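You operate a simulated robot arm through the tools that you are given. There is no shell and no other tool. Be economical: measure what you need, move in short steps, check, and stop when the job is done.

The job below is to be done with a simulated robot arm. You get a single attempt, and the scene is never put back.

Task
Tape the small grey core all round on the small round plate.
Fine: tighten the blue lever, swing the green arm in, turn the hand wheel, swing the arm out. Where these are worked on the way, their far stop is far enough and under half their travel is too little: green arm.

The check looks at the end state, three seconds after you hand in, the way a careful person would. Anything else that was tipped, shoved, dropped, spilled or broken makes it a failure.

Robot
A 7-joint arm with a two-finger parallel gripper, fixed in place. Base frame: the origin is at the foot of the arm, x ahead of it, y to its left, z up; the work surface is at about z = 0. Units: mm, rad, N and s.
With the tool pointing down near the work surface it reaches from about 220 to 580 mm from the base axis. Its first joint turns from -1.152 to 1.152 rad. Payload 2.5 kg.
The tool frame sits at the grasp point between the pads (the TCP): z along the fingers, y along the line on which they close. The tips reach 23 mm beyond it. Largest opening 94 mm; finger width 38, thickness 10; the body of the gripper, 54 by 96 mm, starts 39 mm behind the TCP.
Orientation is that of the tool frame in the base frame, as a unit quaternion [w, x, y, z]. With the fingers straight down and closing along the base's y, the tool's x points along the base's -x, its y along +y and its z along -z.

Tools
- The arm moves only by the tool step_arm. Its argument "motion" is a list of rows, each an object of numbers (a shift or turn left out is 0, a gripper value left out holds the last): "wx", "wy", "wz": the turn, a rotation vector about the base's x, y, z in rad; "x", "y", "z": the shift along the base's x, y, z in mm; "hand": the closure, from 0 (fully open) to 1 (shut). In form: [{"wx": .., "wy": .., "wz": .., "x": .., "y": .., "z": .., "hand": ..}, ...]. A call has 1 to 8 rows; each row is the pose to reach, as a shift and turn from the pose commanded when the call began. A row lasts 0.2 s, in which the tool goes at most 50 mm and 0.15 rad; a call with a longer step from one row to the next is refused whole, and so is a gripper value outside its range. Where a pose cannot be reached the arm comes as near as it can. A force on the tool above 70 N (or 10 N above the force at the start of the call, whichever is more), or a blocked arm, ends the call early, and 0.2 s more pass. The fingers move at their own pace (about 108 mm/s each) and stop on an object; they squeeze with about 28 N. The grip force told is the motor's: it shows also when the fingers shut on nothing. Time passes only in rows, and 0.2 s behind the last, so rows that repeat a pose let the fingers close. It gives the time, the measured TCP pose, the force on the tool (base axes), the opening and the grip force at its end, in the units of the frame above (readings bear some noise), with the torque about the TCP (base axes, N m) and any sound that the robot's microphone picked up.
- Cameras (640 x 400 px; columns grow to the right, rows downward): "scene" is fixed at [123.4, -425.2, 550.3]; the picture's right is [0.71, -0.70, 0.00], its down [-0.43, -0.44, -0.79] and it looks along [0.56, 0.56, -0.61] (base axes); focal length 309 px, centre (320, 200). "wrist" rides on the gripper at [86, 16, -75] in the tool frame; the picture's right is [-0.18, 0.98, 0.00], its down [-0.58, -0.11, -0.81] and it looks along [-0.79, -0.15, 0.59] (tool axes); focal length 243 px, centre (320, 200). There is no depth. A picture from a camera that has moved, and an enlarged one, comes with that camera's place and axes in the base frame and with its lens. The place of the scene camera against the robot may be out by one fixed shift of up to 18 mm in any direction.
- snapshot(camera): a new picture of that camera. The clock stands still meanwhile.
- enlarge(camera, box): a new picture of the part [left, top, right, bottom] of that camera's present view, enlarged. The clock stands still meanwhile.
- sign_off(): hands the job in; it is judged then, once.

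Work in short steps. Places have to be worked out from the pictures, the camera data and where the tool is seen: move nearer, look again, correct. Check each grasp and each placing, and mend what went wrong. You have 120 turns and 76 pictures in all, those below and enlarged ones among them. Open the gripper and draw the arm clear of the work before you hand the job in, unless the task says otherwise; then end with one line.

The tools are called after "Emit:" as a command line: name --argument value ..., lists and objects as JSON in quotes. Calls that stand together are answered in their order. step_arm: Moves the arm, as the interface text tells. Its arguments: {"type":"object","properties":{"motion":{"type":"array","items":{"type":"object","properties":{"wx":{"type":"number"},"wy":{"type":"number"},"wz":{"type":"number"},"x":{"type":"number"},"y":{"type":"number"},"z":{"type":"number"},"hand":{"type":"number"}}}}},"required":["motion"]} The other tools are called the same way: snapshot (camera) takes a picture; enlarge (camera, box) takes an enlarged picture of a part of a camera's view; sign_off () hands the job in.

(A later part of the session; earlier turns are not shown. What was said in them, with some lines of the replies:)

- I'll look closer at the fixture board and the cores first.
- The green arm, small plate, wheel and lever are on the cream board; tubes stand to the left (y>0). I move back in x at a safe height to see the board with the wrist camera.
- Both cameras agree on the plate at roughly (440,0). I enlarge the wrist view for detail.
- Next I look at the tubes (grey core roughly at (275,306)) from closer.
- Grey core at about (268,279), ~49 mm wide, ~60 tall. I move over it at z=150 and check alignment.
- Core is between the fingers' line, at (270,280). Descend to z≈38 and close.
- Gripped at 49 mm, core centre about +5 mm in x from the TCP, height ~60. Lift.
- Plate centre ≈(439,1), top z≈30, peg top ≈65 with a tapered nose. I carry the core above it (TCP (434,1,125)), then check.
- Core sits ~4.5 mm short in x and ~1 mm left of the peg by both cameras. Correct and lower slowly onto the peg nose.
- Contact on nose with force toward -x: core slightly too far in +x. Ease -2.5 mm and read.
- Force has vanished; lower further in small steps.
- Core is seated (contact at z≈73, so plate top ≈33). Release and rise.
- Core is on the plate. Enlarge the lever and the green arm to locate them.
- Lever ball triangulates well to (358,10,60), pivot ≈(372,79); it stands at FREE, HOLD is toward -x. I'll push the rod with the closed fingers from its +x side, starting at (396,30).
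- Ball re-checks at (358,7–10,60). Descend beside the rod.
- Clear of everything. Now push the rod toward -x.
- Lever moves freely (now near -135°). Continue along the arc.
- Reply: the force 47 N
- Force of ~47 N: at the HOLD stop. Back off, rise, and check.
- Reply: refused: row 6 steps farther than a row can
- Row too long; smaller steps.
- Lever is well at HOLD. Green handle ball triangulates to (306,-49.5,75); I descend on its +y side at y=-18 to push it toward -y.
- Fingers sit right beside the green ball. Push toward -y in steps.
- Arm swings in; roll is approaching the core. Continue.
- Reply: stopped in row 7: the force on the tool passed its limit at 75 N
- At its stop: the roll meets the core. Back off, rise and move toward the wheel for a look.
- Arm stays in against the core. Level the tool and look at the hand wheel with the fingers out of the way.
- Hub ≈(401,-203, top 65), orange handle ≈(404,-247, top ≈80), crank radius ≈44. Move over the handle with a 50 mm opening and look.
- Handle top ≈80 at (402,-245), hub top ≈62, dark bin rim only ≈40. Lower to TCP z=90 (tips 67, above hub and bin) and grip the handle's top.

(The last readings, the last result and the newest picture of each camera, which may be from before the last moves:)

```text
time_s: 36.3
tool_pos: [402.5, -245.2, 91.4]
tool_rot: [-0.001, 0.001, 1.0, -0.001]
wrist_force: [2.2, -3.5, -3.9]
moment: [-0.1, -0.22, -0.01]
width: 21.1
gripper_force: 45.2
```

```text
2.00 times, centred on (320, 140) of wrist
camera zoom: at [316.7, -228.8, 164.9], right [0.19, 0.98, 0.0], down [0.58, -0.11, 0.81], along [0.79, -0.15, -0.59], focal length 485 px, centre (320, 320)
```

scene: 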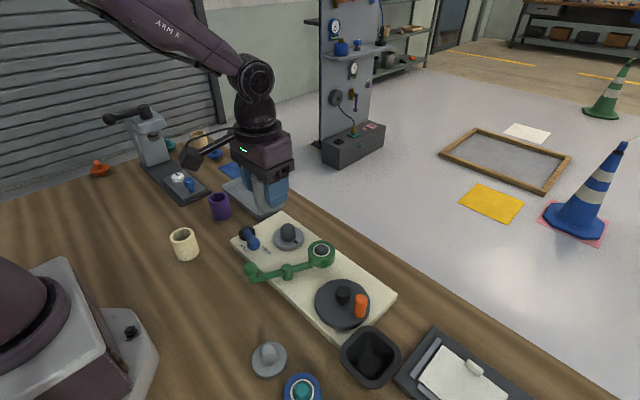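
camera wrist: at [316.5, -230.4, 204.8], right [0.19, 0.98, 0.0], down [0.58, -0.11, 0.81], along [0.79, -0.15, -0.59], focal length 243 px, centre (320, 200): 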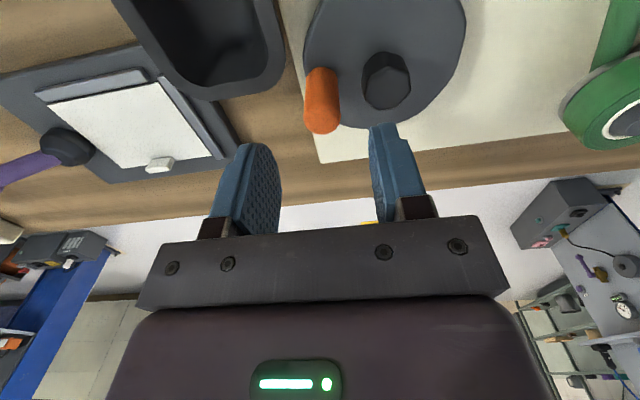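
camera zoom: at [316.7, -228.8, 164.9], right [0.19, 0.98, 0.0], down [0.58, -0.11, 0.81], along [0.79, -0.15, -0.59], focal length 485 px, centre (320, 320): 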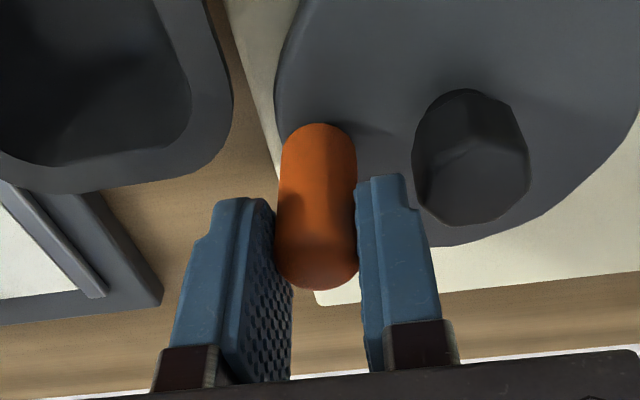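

Handle gripped (21 mm). Try a first 30° counter-clockwise arc about (400,-204), r=41.

Emit:
step_arm --motion '[{"x": 3.6, "y": 0.3}, {"x": 7.1, "y": 1}, {"x": 10.5, "y": 2}, {"x": 13.9, "y": 3.2}, {"x": 17.1, "y": 4.7}, {"x": 20.2, "y": 6.5}]'

Emit:
enlarge --camera "scene" --box '[250, 200, 450, 350]'

```text
time_s: 37.7
tool_pos: [423.2, -238.7, 91.5]
tool_rot: [0.001, 0.001, 1.0, -0.003]
wrist_force: [10.4, -23.4, -13.9]
moment: [-0.03, 0.5, 0.04]
width: 21.1
gripper_force: 44.7
```

```text
2.67 times, centred on (350, 275) of scene
camera zoom: at [123.5, -425.3, 550.3], right [0.71, -0.7, 0.0], down [-0.43, -0.44, -0.79], along [0.56, 0.56, -0.61], focal length 824 px, centre (240, 0)
```

zoom: 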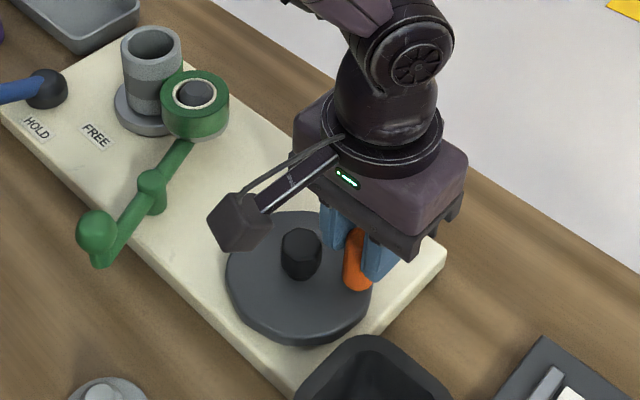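

Wheel turns; force is radial outward, so my radius is a bit small. Relax outward 2 mm and read.

Emit:
step_arm --motion '[{"x": 0.6, "y": -1}, {"x": 1.1, "y": -1.8}, {"x": 1.1, "y": -1.8}]'

Emit:
enlarge --camera "scene" --box '[250, 195, 330, 255]'

```text
time_s: 38.5
tool_pos: [424.5, -238.4, 91.0]
tool_rot: [0.0, 0.0, 1.0, 0.0]
wrist_force: [6.4, -7.8, -7.0]
moment: [-0.16, -0.82, 0.06]
width: 21.2
gripper_force: 44.9
```

```text
6.67 times, centred on (290, 225) of scene
camera zoom: at [123.5, -425.2, 550.3], right [0.71, -0.7, 0.0], down [-0.43, -0.44, -0.79], along [0.56, 0.56, -0.61], focal length 2059 px, centre (520, 33)
```

zoom: 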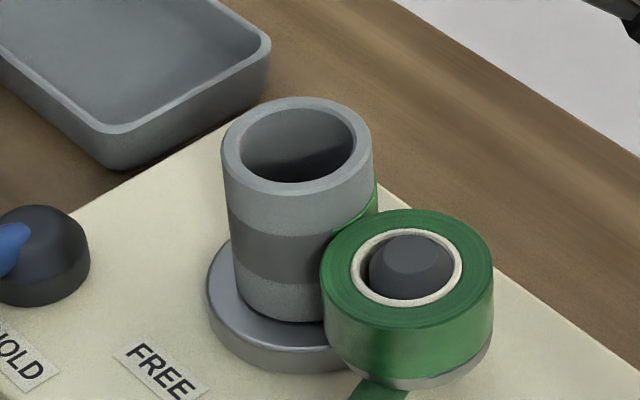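

Green tape is being laid, so this direction works. Refined centre ≈(401.5,-201.5), r=44; continue the circle ~70°.

Emit:
step_arm --motion '[{"x": 8.3, "y": 6.9}, {"x": 14.2, "y": 14}, {"x": 18.5, "y": 22.1}, {"x": 21, "y": 31}, {"x": 21.7, "y": 40.1}, {"x": 20.4, "y": 49.2}]'

```text
time_s: 39.9
tool_pos: [440.4, -193.0, 91.3]
tool_rot: [-0.004, 0.002, 1.0, -0.004]
wrist_force: [-29.7, -11.4, 20.8]
moment: [0.05, 0.22, 0.03]
width: 20.9
gripper_force: 44.7
```

Force now inward; centre refit ≈(398.5,-203.5), r=42. Continue to φ≈82°.

Emit:
step_arm --motion '[{"x": -6.8, "y": 3.1}, {"x": -10.9, "y": 10.9}, {"x": -16.5, "y": 17.6}, {"x": -23.4, "y": 23}, {"x": -31.3, "y": 26.9}, {"x": -39.9, "y": 29}]'

Emit:
enlarge --camera "scene" --box '[250, 200, 410, 320]'

```text
time_s: 41.3
tool_pos: [402.2, -164.6, 91.0]
tool_rot: [0.0, 0.004, 1.0, -0.005]
wrist_force: [2.3, -27.8, -13.5]
moment: [-0.02, -0.22, 0.07]
width: 21.6
gripper_force: 45.1
```

```text
3.33 times, centred on (330, 260) of scene
camera zoom: at [123.5, -425.3, 550.3], right [0.71, -0.7, 0.0], down [-0.43, -0.44, -0.79], along [0.56, 0.56, -0.61], focal length 1030 px, centre (287, 0)
```

zoom: 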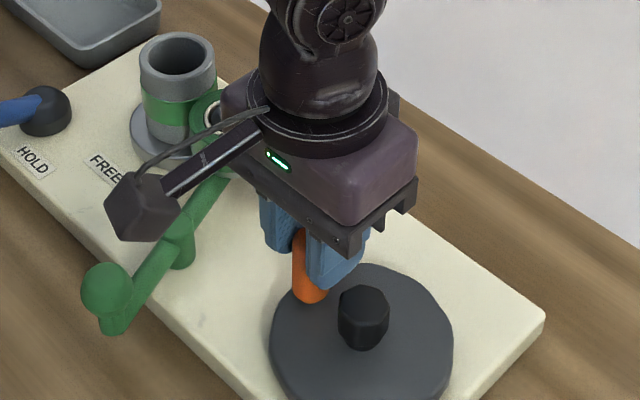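

Tape wraps well. Refit centre (399,-205.5), r=40, and continue to φ≈168°.

Emit:
step_arm --motion '[{"x": -9.5, "y": -3.8}, {"x": -17.7, "y": -5.6}, {"x": -25.3, "y": -9}, {"x": -32.1, "y": -13.9}, {"x": -37.7, "y": -20.1}, {"x": -41.8, "y": -27.3}, {"x": -44.4, "y": -35.3}]'

```text
time_s: 42.9
tool_pos: [361.8, -195.7, 90.7]
tool_rot: [0.004, -0.001, 1.0, -0.003]
wrist_force: [27.4, -3.5, -17.0]
moment: [0.08, -0.88, 0.0]
width: 21.1
gripper_force: 44.9
```

Continue with centre (400.5,-205.5), r=39.5, round to φ≈264°.

Emit:
step_arm --motion '[{"x": 1.1, "y": -8.3}, {"x": 2, "y": -16.5}, {"x": 4.5, "y": -24.4}, {"x": 8.6, "y": -31.5}, {"x": 14.2, "y": -37.7}, {"x": 20.8, "y": -42.5}, {"x": 28.4, "y": -45.9}, {"x": 36.5, "y": -47.6}]'

Emit:
enlarge --camera "scene" --box '[250, 200, 410, 320]'

```text
time_s: 44.7
tool_pos: [395.2, -245.0, 91.3]
tool_rot: [-0.001, 0.001, 1.0, -0.002]
wrist_force: [0.2, 12.9, 30.8]
moment: [0.35, 0.22, -0.04]
width: 21.4
gripper_force: 45.2
```

```text
3.33 times, centred on (330, 260) of scene
camera zoom: at [123.3, -425.2, 550.4], right [0.71, -0.7, 0.0], down [-0.43, -0.44, -0.79], along [0.56, 0.56, -0.61], focal length 1030 px, centre (287, 0)
```

zoom: 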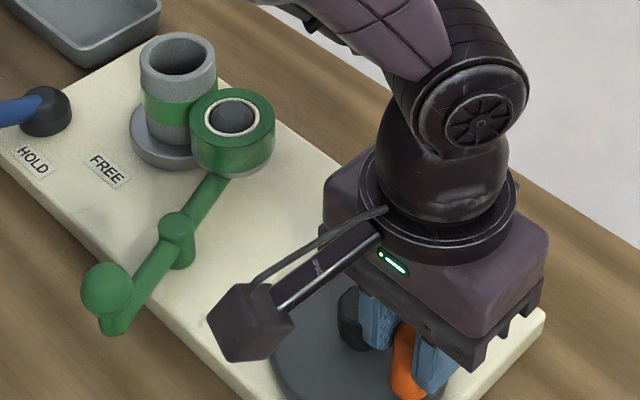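

Emit:
enlarge --camera "scene" --box '[250, 195, 330, 255]'

```text
6.67 times, centred on (290, 225) of scene
camera zoom: at [123.3, -425.2, 550.4], right [0.71, -0.7, 0.0], down [-0.43, -0.44, -0.79], along [0.56, 0.56, -0.61], focal length 2059 px, centre (520, 33)
```

zoom: 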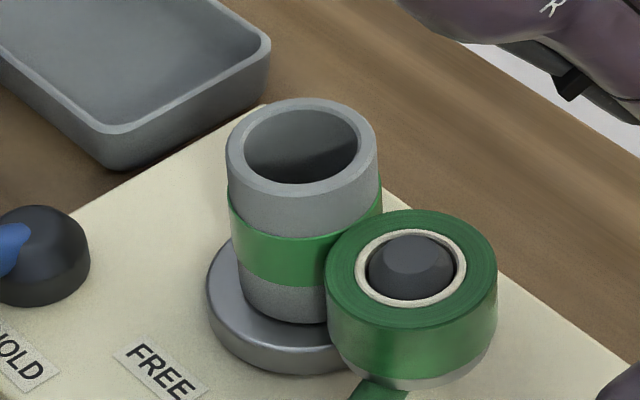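

Green tape runs from the back all the way round the front to the roll. I turn ~60° more for overlap, then release the handle.

Emit:
step_arm --motion '[{"x": 8.3, "y": -0.5}, {"x": 16.5, "y": 1.3}, {"x": 24.1, "y": 4.7}, {"x": 30.9, "y": 9.6}, {"x": 36.5, "y": 15.8}, {"x": 36.5, "y": 15.8, "hand": 0.5}, {"x": 36.5, "y": 15.8, "hand": 0.5}]'

Emit:
step_arm --motion '[{"z": 25}, {"z": 60}, {"z": 105}, {"z": 140, "x": -25, "y": 15, "hand": 1}, {"z": 140, "x": -65, "y": 30}, {"z": 140, "x": -105, "y": 45}, {"z": 140, "x": -130, "y": 60}, {"z": 140, "x": -130, "y": 60}]'

Emit:
snapshot --camera "wrist"

Emit:
enlarge --camera "scene" --box '[240, 195, 400, 315]'

```text
time_s: 46.3
tool_pos: [433.7, -227.8, 89.2]
tool_rot: [-0.001, 0.001, 1.0, 0.0]
wrist_force: [10.7, 0.8, -4.0]
moment: [-0.11, -0.33, -0.25]
width: 46.9
gripper_force: 0.9
```

```text
time_s: 48.1
tool_pos: [302.8, -168.9, 230.1]
tool_rot: [-0.001, 0.0, 1.0, -0.001]
wrist_force: [0.6, -0.1, -0.1]
moment: [0.01, 0.01, 0.0]
width: 0.1
gripper_force: 28.0
```

```text
25 pictures are left
camera wrist: at [217.3, -152.4, 304.0], right [0.19, 0.98, 0.0], down [0.58, -0.11, 0.81], along [0.79, -0.15, -0.59], focal length 243 px, centre (320, 200)
```

wrist: 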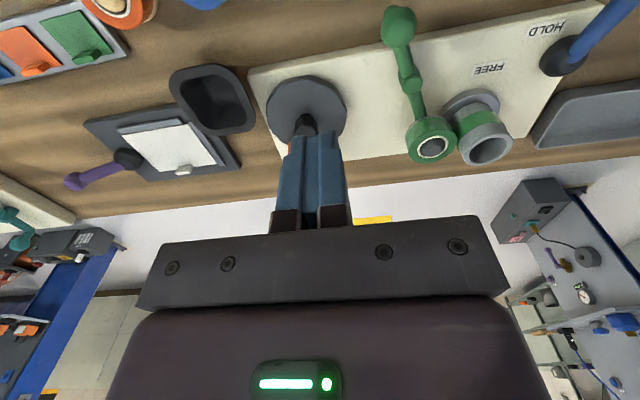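

```text
3.33 times, centred on (320, 255) of scene
camera zoom: at [123.4, -425.2, 550.3], right [0.71, -0.7, 0.0], down [-0.43, -0.44, -0.79], along [0.56, 0.56, -0.61], focal length 1030 px, centre (320, 17)
```

zoom: 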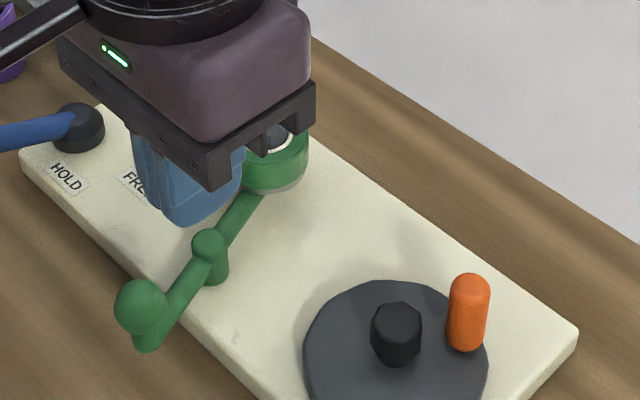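

Arm ball now ≈(304,-103,75). Descend on its -y side at y≈-137 and push toward +y to swing the arm out.

Emit:
step_arm --motion '[{"x": 2, "y": 15}, {"x": 3, "y": 31, "z": -45}, {"x": 3, "y": 31, "z": -90}, {"x": 3, "y": 31, "z": -130}, {"x": 3, "y": 31, "z": -150}, {"x": 3, "y": 31, "z": -150}]'

Emit:
snapshot --camera "wrist"

```text
time_s: 49.5
tool_pos: [304.6, -136.9, 79.2]
tool_rot: [0.0, 0.0, 1.0, 0.0]
wrist_force: [0.2, 0.3, -0.3]
moment: [-0.02, 0.01, 0.03]
width: 0.0
gripper_force: 28.0
```

```text
23 pictures are left
camera wrist: at [219.6, -120.9, 154.3], right [0.19, 0.98, 0.0], down [0.58, -0.11, 0.81], along [0.79, -0.15, -0.59], focal length 243 px, centre (320, 200)
```

wrist: 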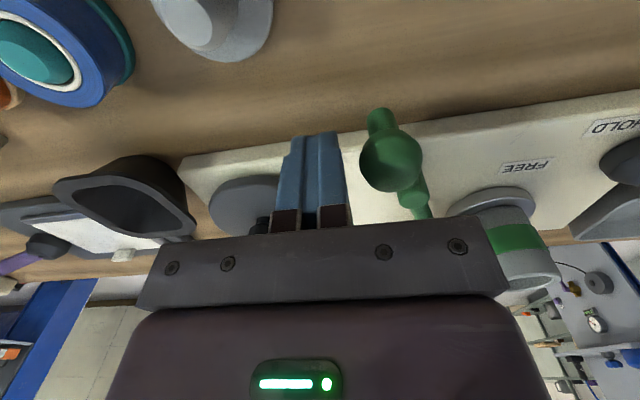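

Fingers are beside the ball on its -y side. Push +y.

Emit:
step_arm --motion '[{"y": 8}, {"y": 16}, {"y": 24}, {"y": 32}, {"y": 40}, {"y": 48}, {"y": 54}, {"y": 60}]'

Emit:
enlarge --camera "scene" --box '[240, 195, 400, 315]'

```text
time_s: 51.3
tool_pos: [305.6, -77.2, 80.6]
tool_rot: [-0.001, 0.001, 1.0, -0.001]
wrist_force: [0.4, 0.2, -0.1]
moment: [-0.02, 0.0, 0.02]
width: 0.0
gripper_force: 28.3
```

```text
3.33 times, centred on (320, 255) of scene
camera zoom: at [123.4, -425.2, 550.3], right [0.71, -0.7, 0.0], down [-0.43, -0.44, -0.79], along [0.56, 0.56, -0.61], focal length 1030 px, centre (320, 17)
```

zoom: 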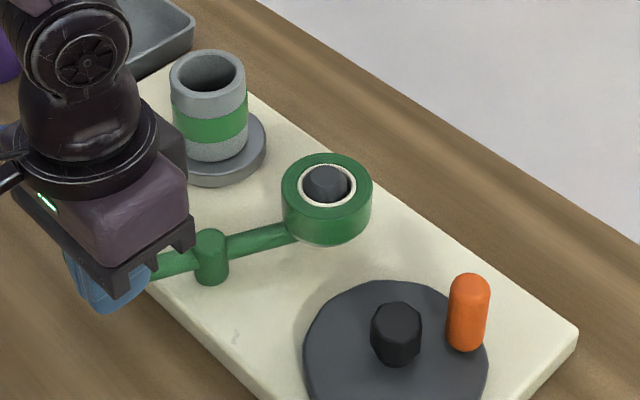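

Nearly at its original place with no resistance yet; push gently on to the out stop.

Emit:
step_arm --motion '[{"y": 4}, {"y": 8}, {"y": 12}, {"y": 16}, {"y": 18}, {"y": 20}]'

```text
time_s: 52.3
tool_pos: [304.3, -75.9, 81.6]
tool_rot: [0.002, 0.014, 1.0, -0.009]
wrist_force: [-2.1, -6.3, 4.0]
moment: [0.04, -0.01, 0.03]
width: 0.0
gripper_force: 27.9
stopped in row 4: the force on the tool passed its limit at 73 N (the readings are from after the stop); the commanded pose is now the measured one
```

Out stop reached. Back off, rise, level, and look at the core.

Emit:
step_arm --motion '[{"y": -6}, {"y": -16, "wx": 0.018, "wy": 0.004, "wz": 0.028}, {"y": -16, "z": 40, "wx": 0.018, "wy": 0.004, "wz": 0.028}, {"y": -16, "z": 85, "wx": 0.018, "wy": 0.004, "wz": 0.028}, {"y": -16, "z": 130, "wx": 0.018, "wy": 0.004, "wz": 0.028, "hand": 0}, {"y": 15, "z": 160, "wx": 0.018, "wy": 0.004, "wz": 0.028}, {"y": 15, "z": 160, "wx": 0.018, "wy": 0.004, "wz": 0.028}]'

Emit:
snapshot --camera "wrist"

Emit:
snapshot --camera "scene"

```text
time_s: 53.9
tool_pos: [304.3, -58.6, 241.3]
tool_rot: [-0.001, -0.001, 1.0, 0.0]
wrist_force: [-0.4, 0.1, -0.2]
moment: [0.0, 0.05, 0.02]
width: 94.0
gripper_force: 0.1
```

```text
21 pictures are left
camera wrist: at [219.1, -43.1, 316.2], right [0.18, 0.98, 0.0], down [0.58, -0.11, 0.81], along [0.79, -0.15, -0.59], focal length 243 px, centre (320, 200)
```

wrist: 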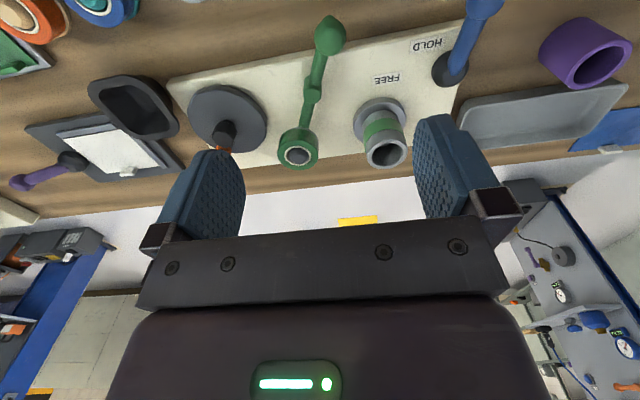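

```text
20 pictures are left
```

scene: 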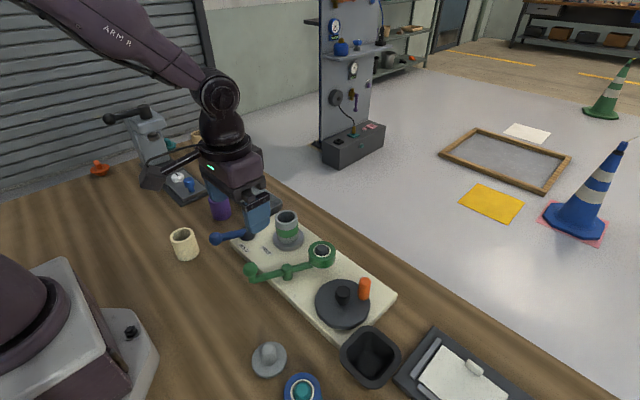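

Front and left sides are taped. To check the hidden back, turn the wrist 90° and view the core from the +y side.

Emit:
step_arm --motion '[{"wz": -0.15, "x": 12, "y": 20}, {"wz": -0.3, "x": 24, "y": 40}, {"wz": -0.45, "x": 36, "y": 60}, {"wz": -0.6, "x": 50, "y": 80}, {"wz": -0.75, "x": 65, "y": 100}, {"wz": -0.9, "x": 80, "y": 120}, {"wz": -1.05, "x": 95, "y": 140}, {"wz": -1.2, "x": 110, "y": 160}]'

Emit:
step_arm --motion '[{"wz": -0.15, "x": 12, "z": -15}, {"wz": -0.3, "x": 24, "z": -30}, {"wz": -0.45, "x": 36, "z": -40}, {"wz": -0.6, "x": 46, "z": -40}, {"wz": -0.7, "x": 46, "z": -40}]'

Emit:
snapshot --camera "wrist"

```text
time_s: 55.7
tool_pos: [415.1, 98.5, 240.7]
tool_rot: [0.0, 0.564, 0.825, 0.001]
wrist_force: [-1.1, 0.9, -0.3]
moment: [-0.01, -0.02, 0.03]
width: 93.9
gripper_force: 0.0
```

```text
time_s: 56.9
tool_pos: [463.0, 99.7, 201.1]
tool_rot: [0.0, 0.813, 0.582, 0.001]
wrist_force: [-1.5, -0.4, -1.0]
moment: [0.0, -0.01, -0.04]
width: 93.8
gripper_force: 0.0
```

```text
19 pictures are left
camera wrist: at [505.5, 175.6, 274.8], right [0.87, -0.49, 0.0], down [-0.29, -0.52, 0.81], along [-0.4, -0.7, -0.59], focal length 243 px, centre (320, 200)
```

wrist: 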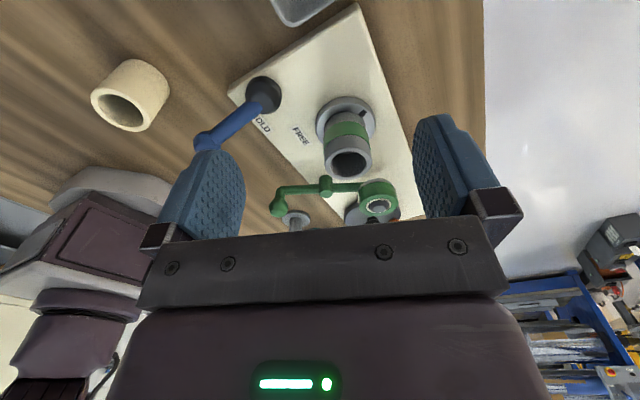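

Emit:
enlarge --camera "wrist" --box '[290, 80, 410, 190]'

Emit:
enlarge --camera "scene" --box '[240, 195, 340, 270]'

```text
3.64 times, centred on (350, 135) of wrist
camera zoom: at [505.5, 175.6, 274.8], right [0.87, -0.49, 0.0], down [-0.29, -0.52, 0.81], along [-0.4, -0.7, -0.59], focal length 882 px, centre (211, 436)
```

zoom: 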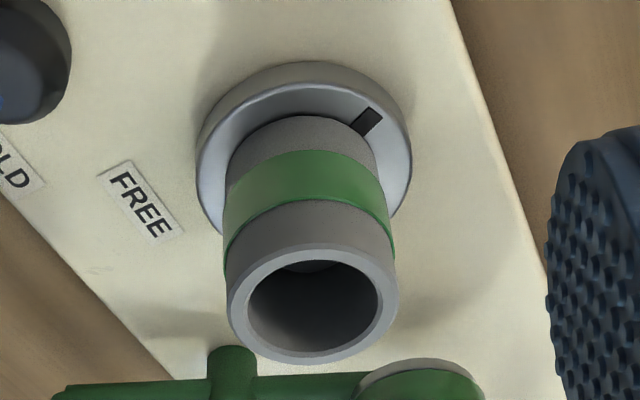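

```text
5.33 times, centred on (290, 232) of scene
camera zoom: at [123.4, -425.2, 550.3], right [0.71, -0.7, 0.0], down [-0.43, -0.44, -0.79], along [0.56, 0.56, -0.61], focal length 1647 px, centre (480, 27)
```

zoom: 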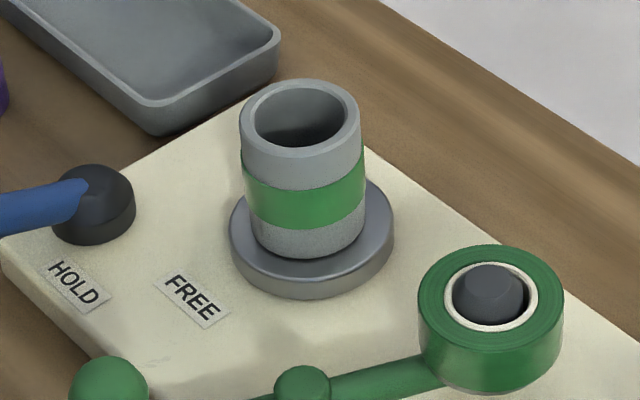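

Both opposite views show an unbroken green band; lever at HOLD, arm out. Rise clear.

Emit:
step_arm --motion '[{"z": 35}, {"z": 70, "x": -20}, {"z": 90, "x": -40}, {"z": 90, "x": -40}]'

```text
time_s: 57.9
tool_pos: [420.4, 100.1, 291.3]
tool_rot: [0.0, 0.813, 0.583, 0.0]
wrist_force: [-1.0, 0.2, -0.1]
moment: [0.01, 0.0, -0.02]
width: 93.9
gripper_force: 0.1
```

Emit:
sign_off

```text
The job is handed in.
```

The grey core is on the small round plate with green tape showing unbroken from two opposite sides. The blue lever is at HOLD, the green arm is swung out to its stop, and the gripper is open and clear of the work.
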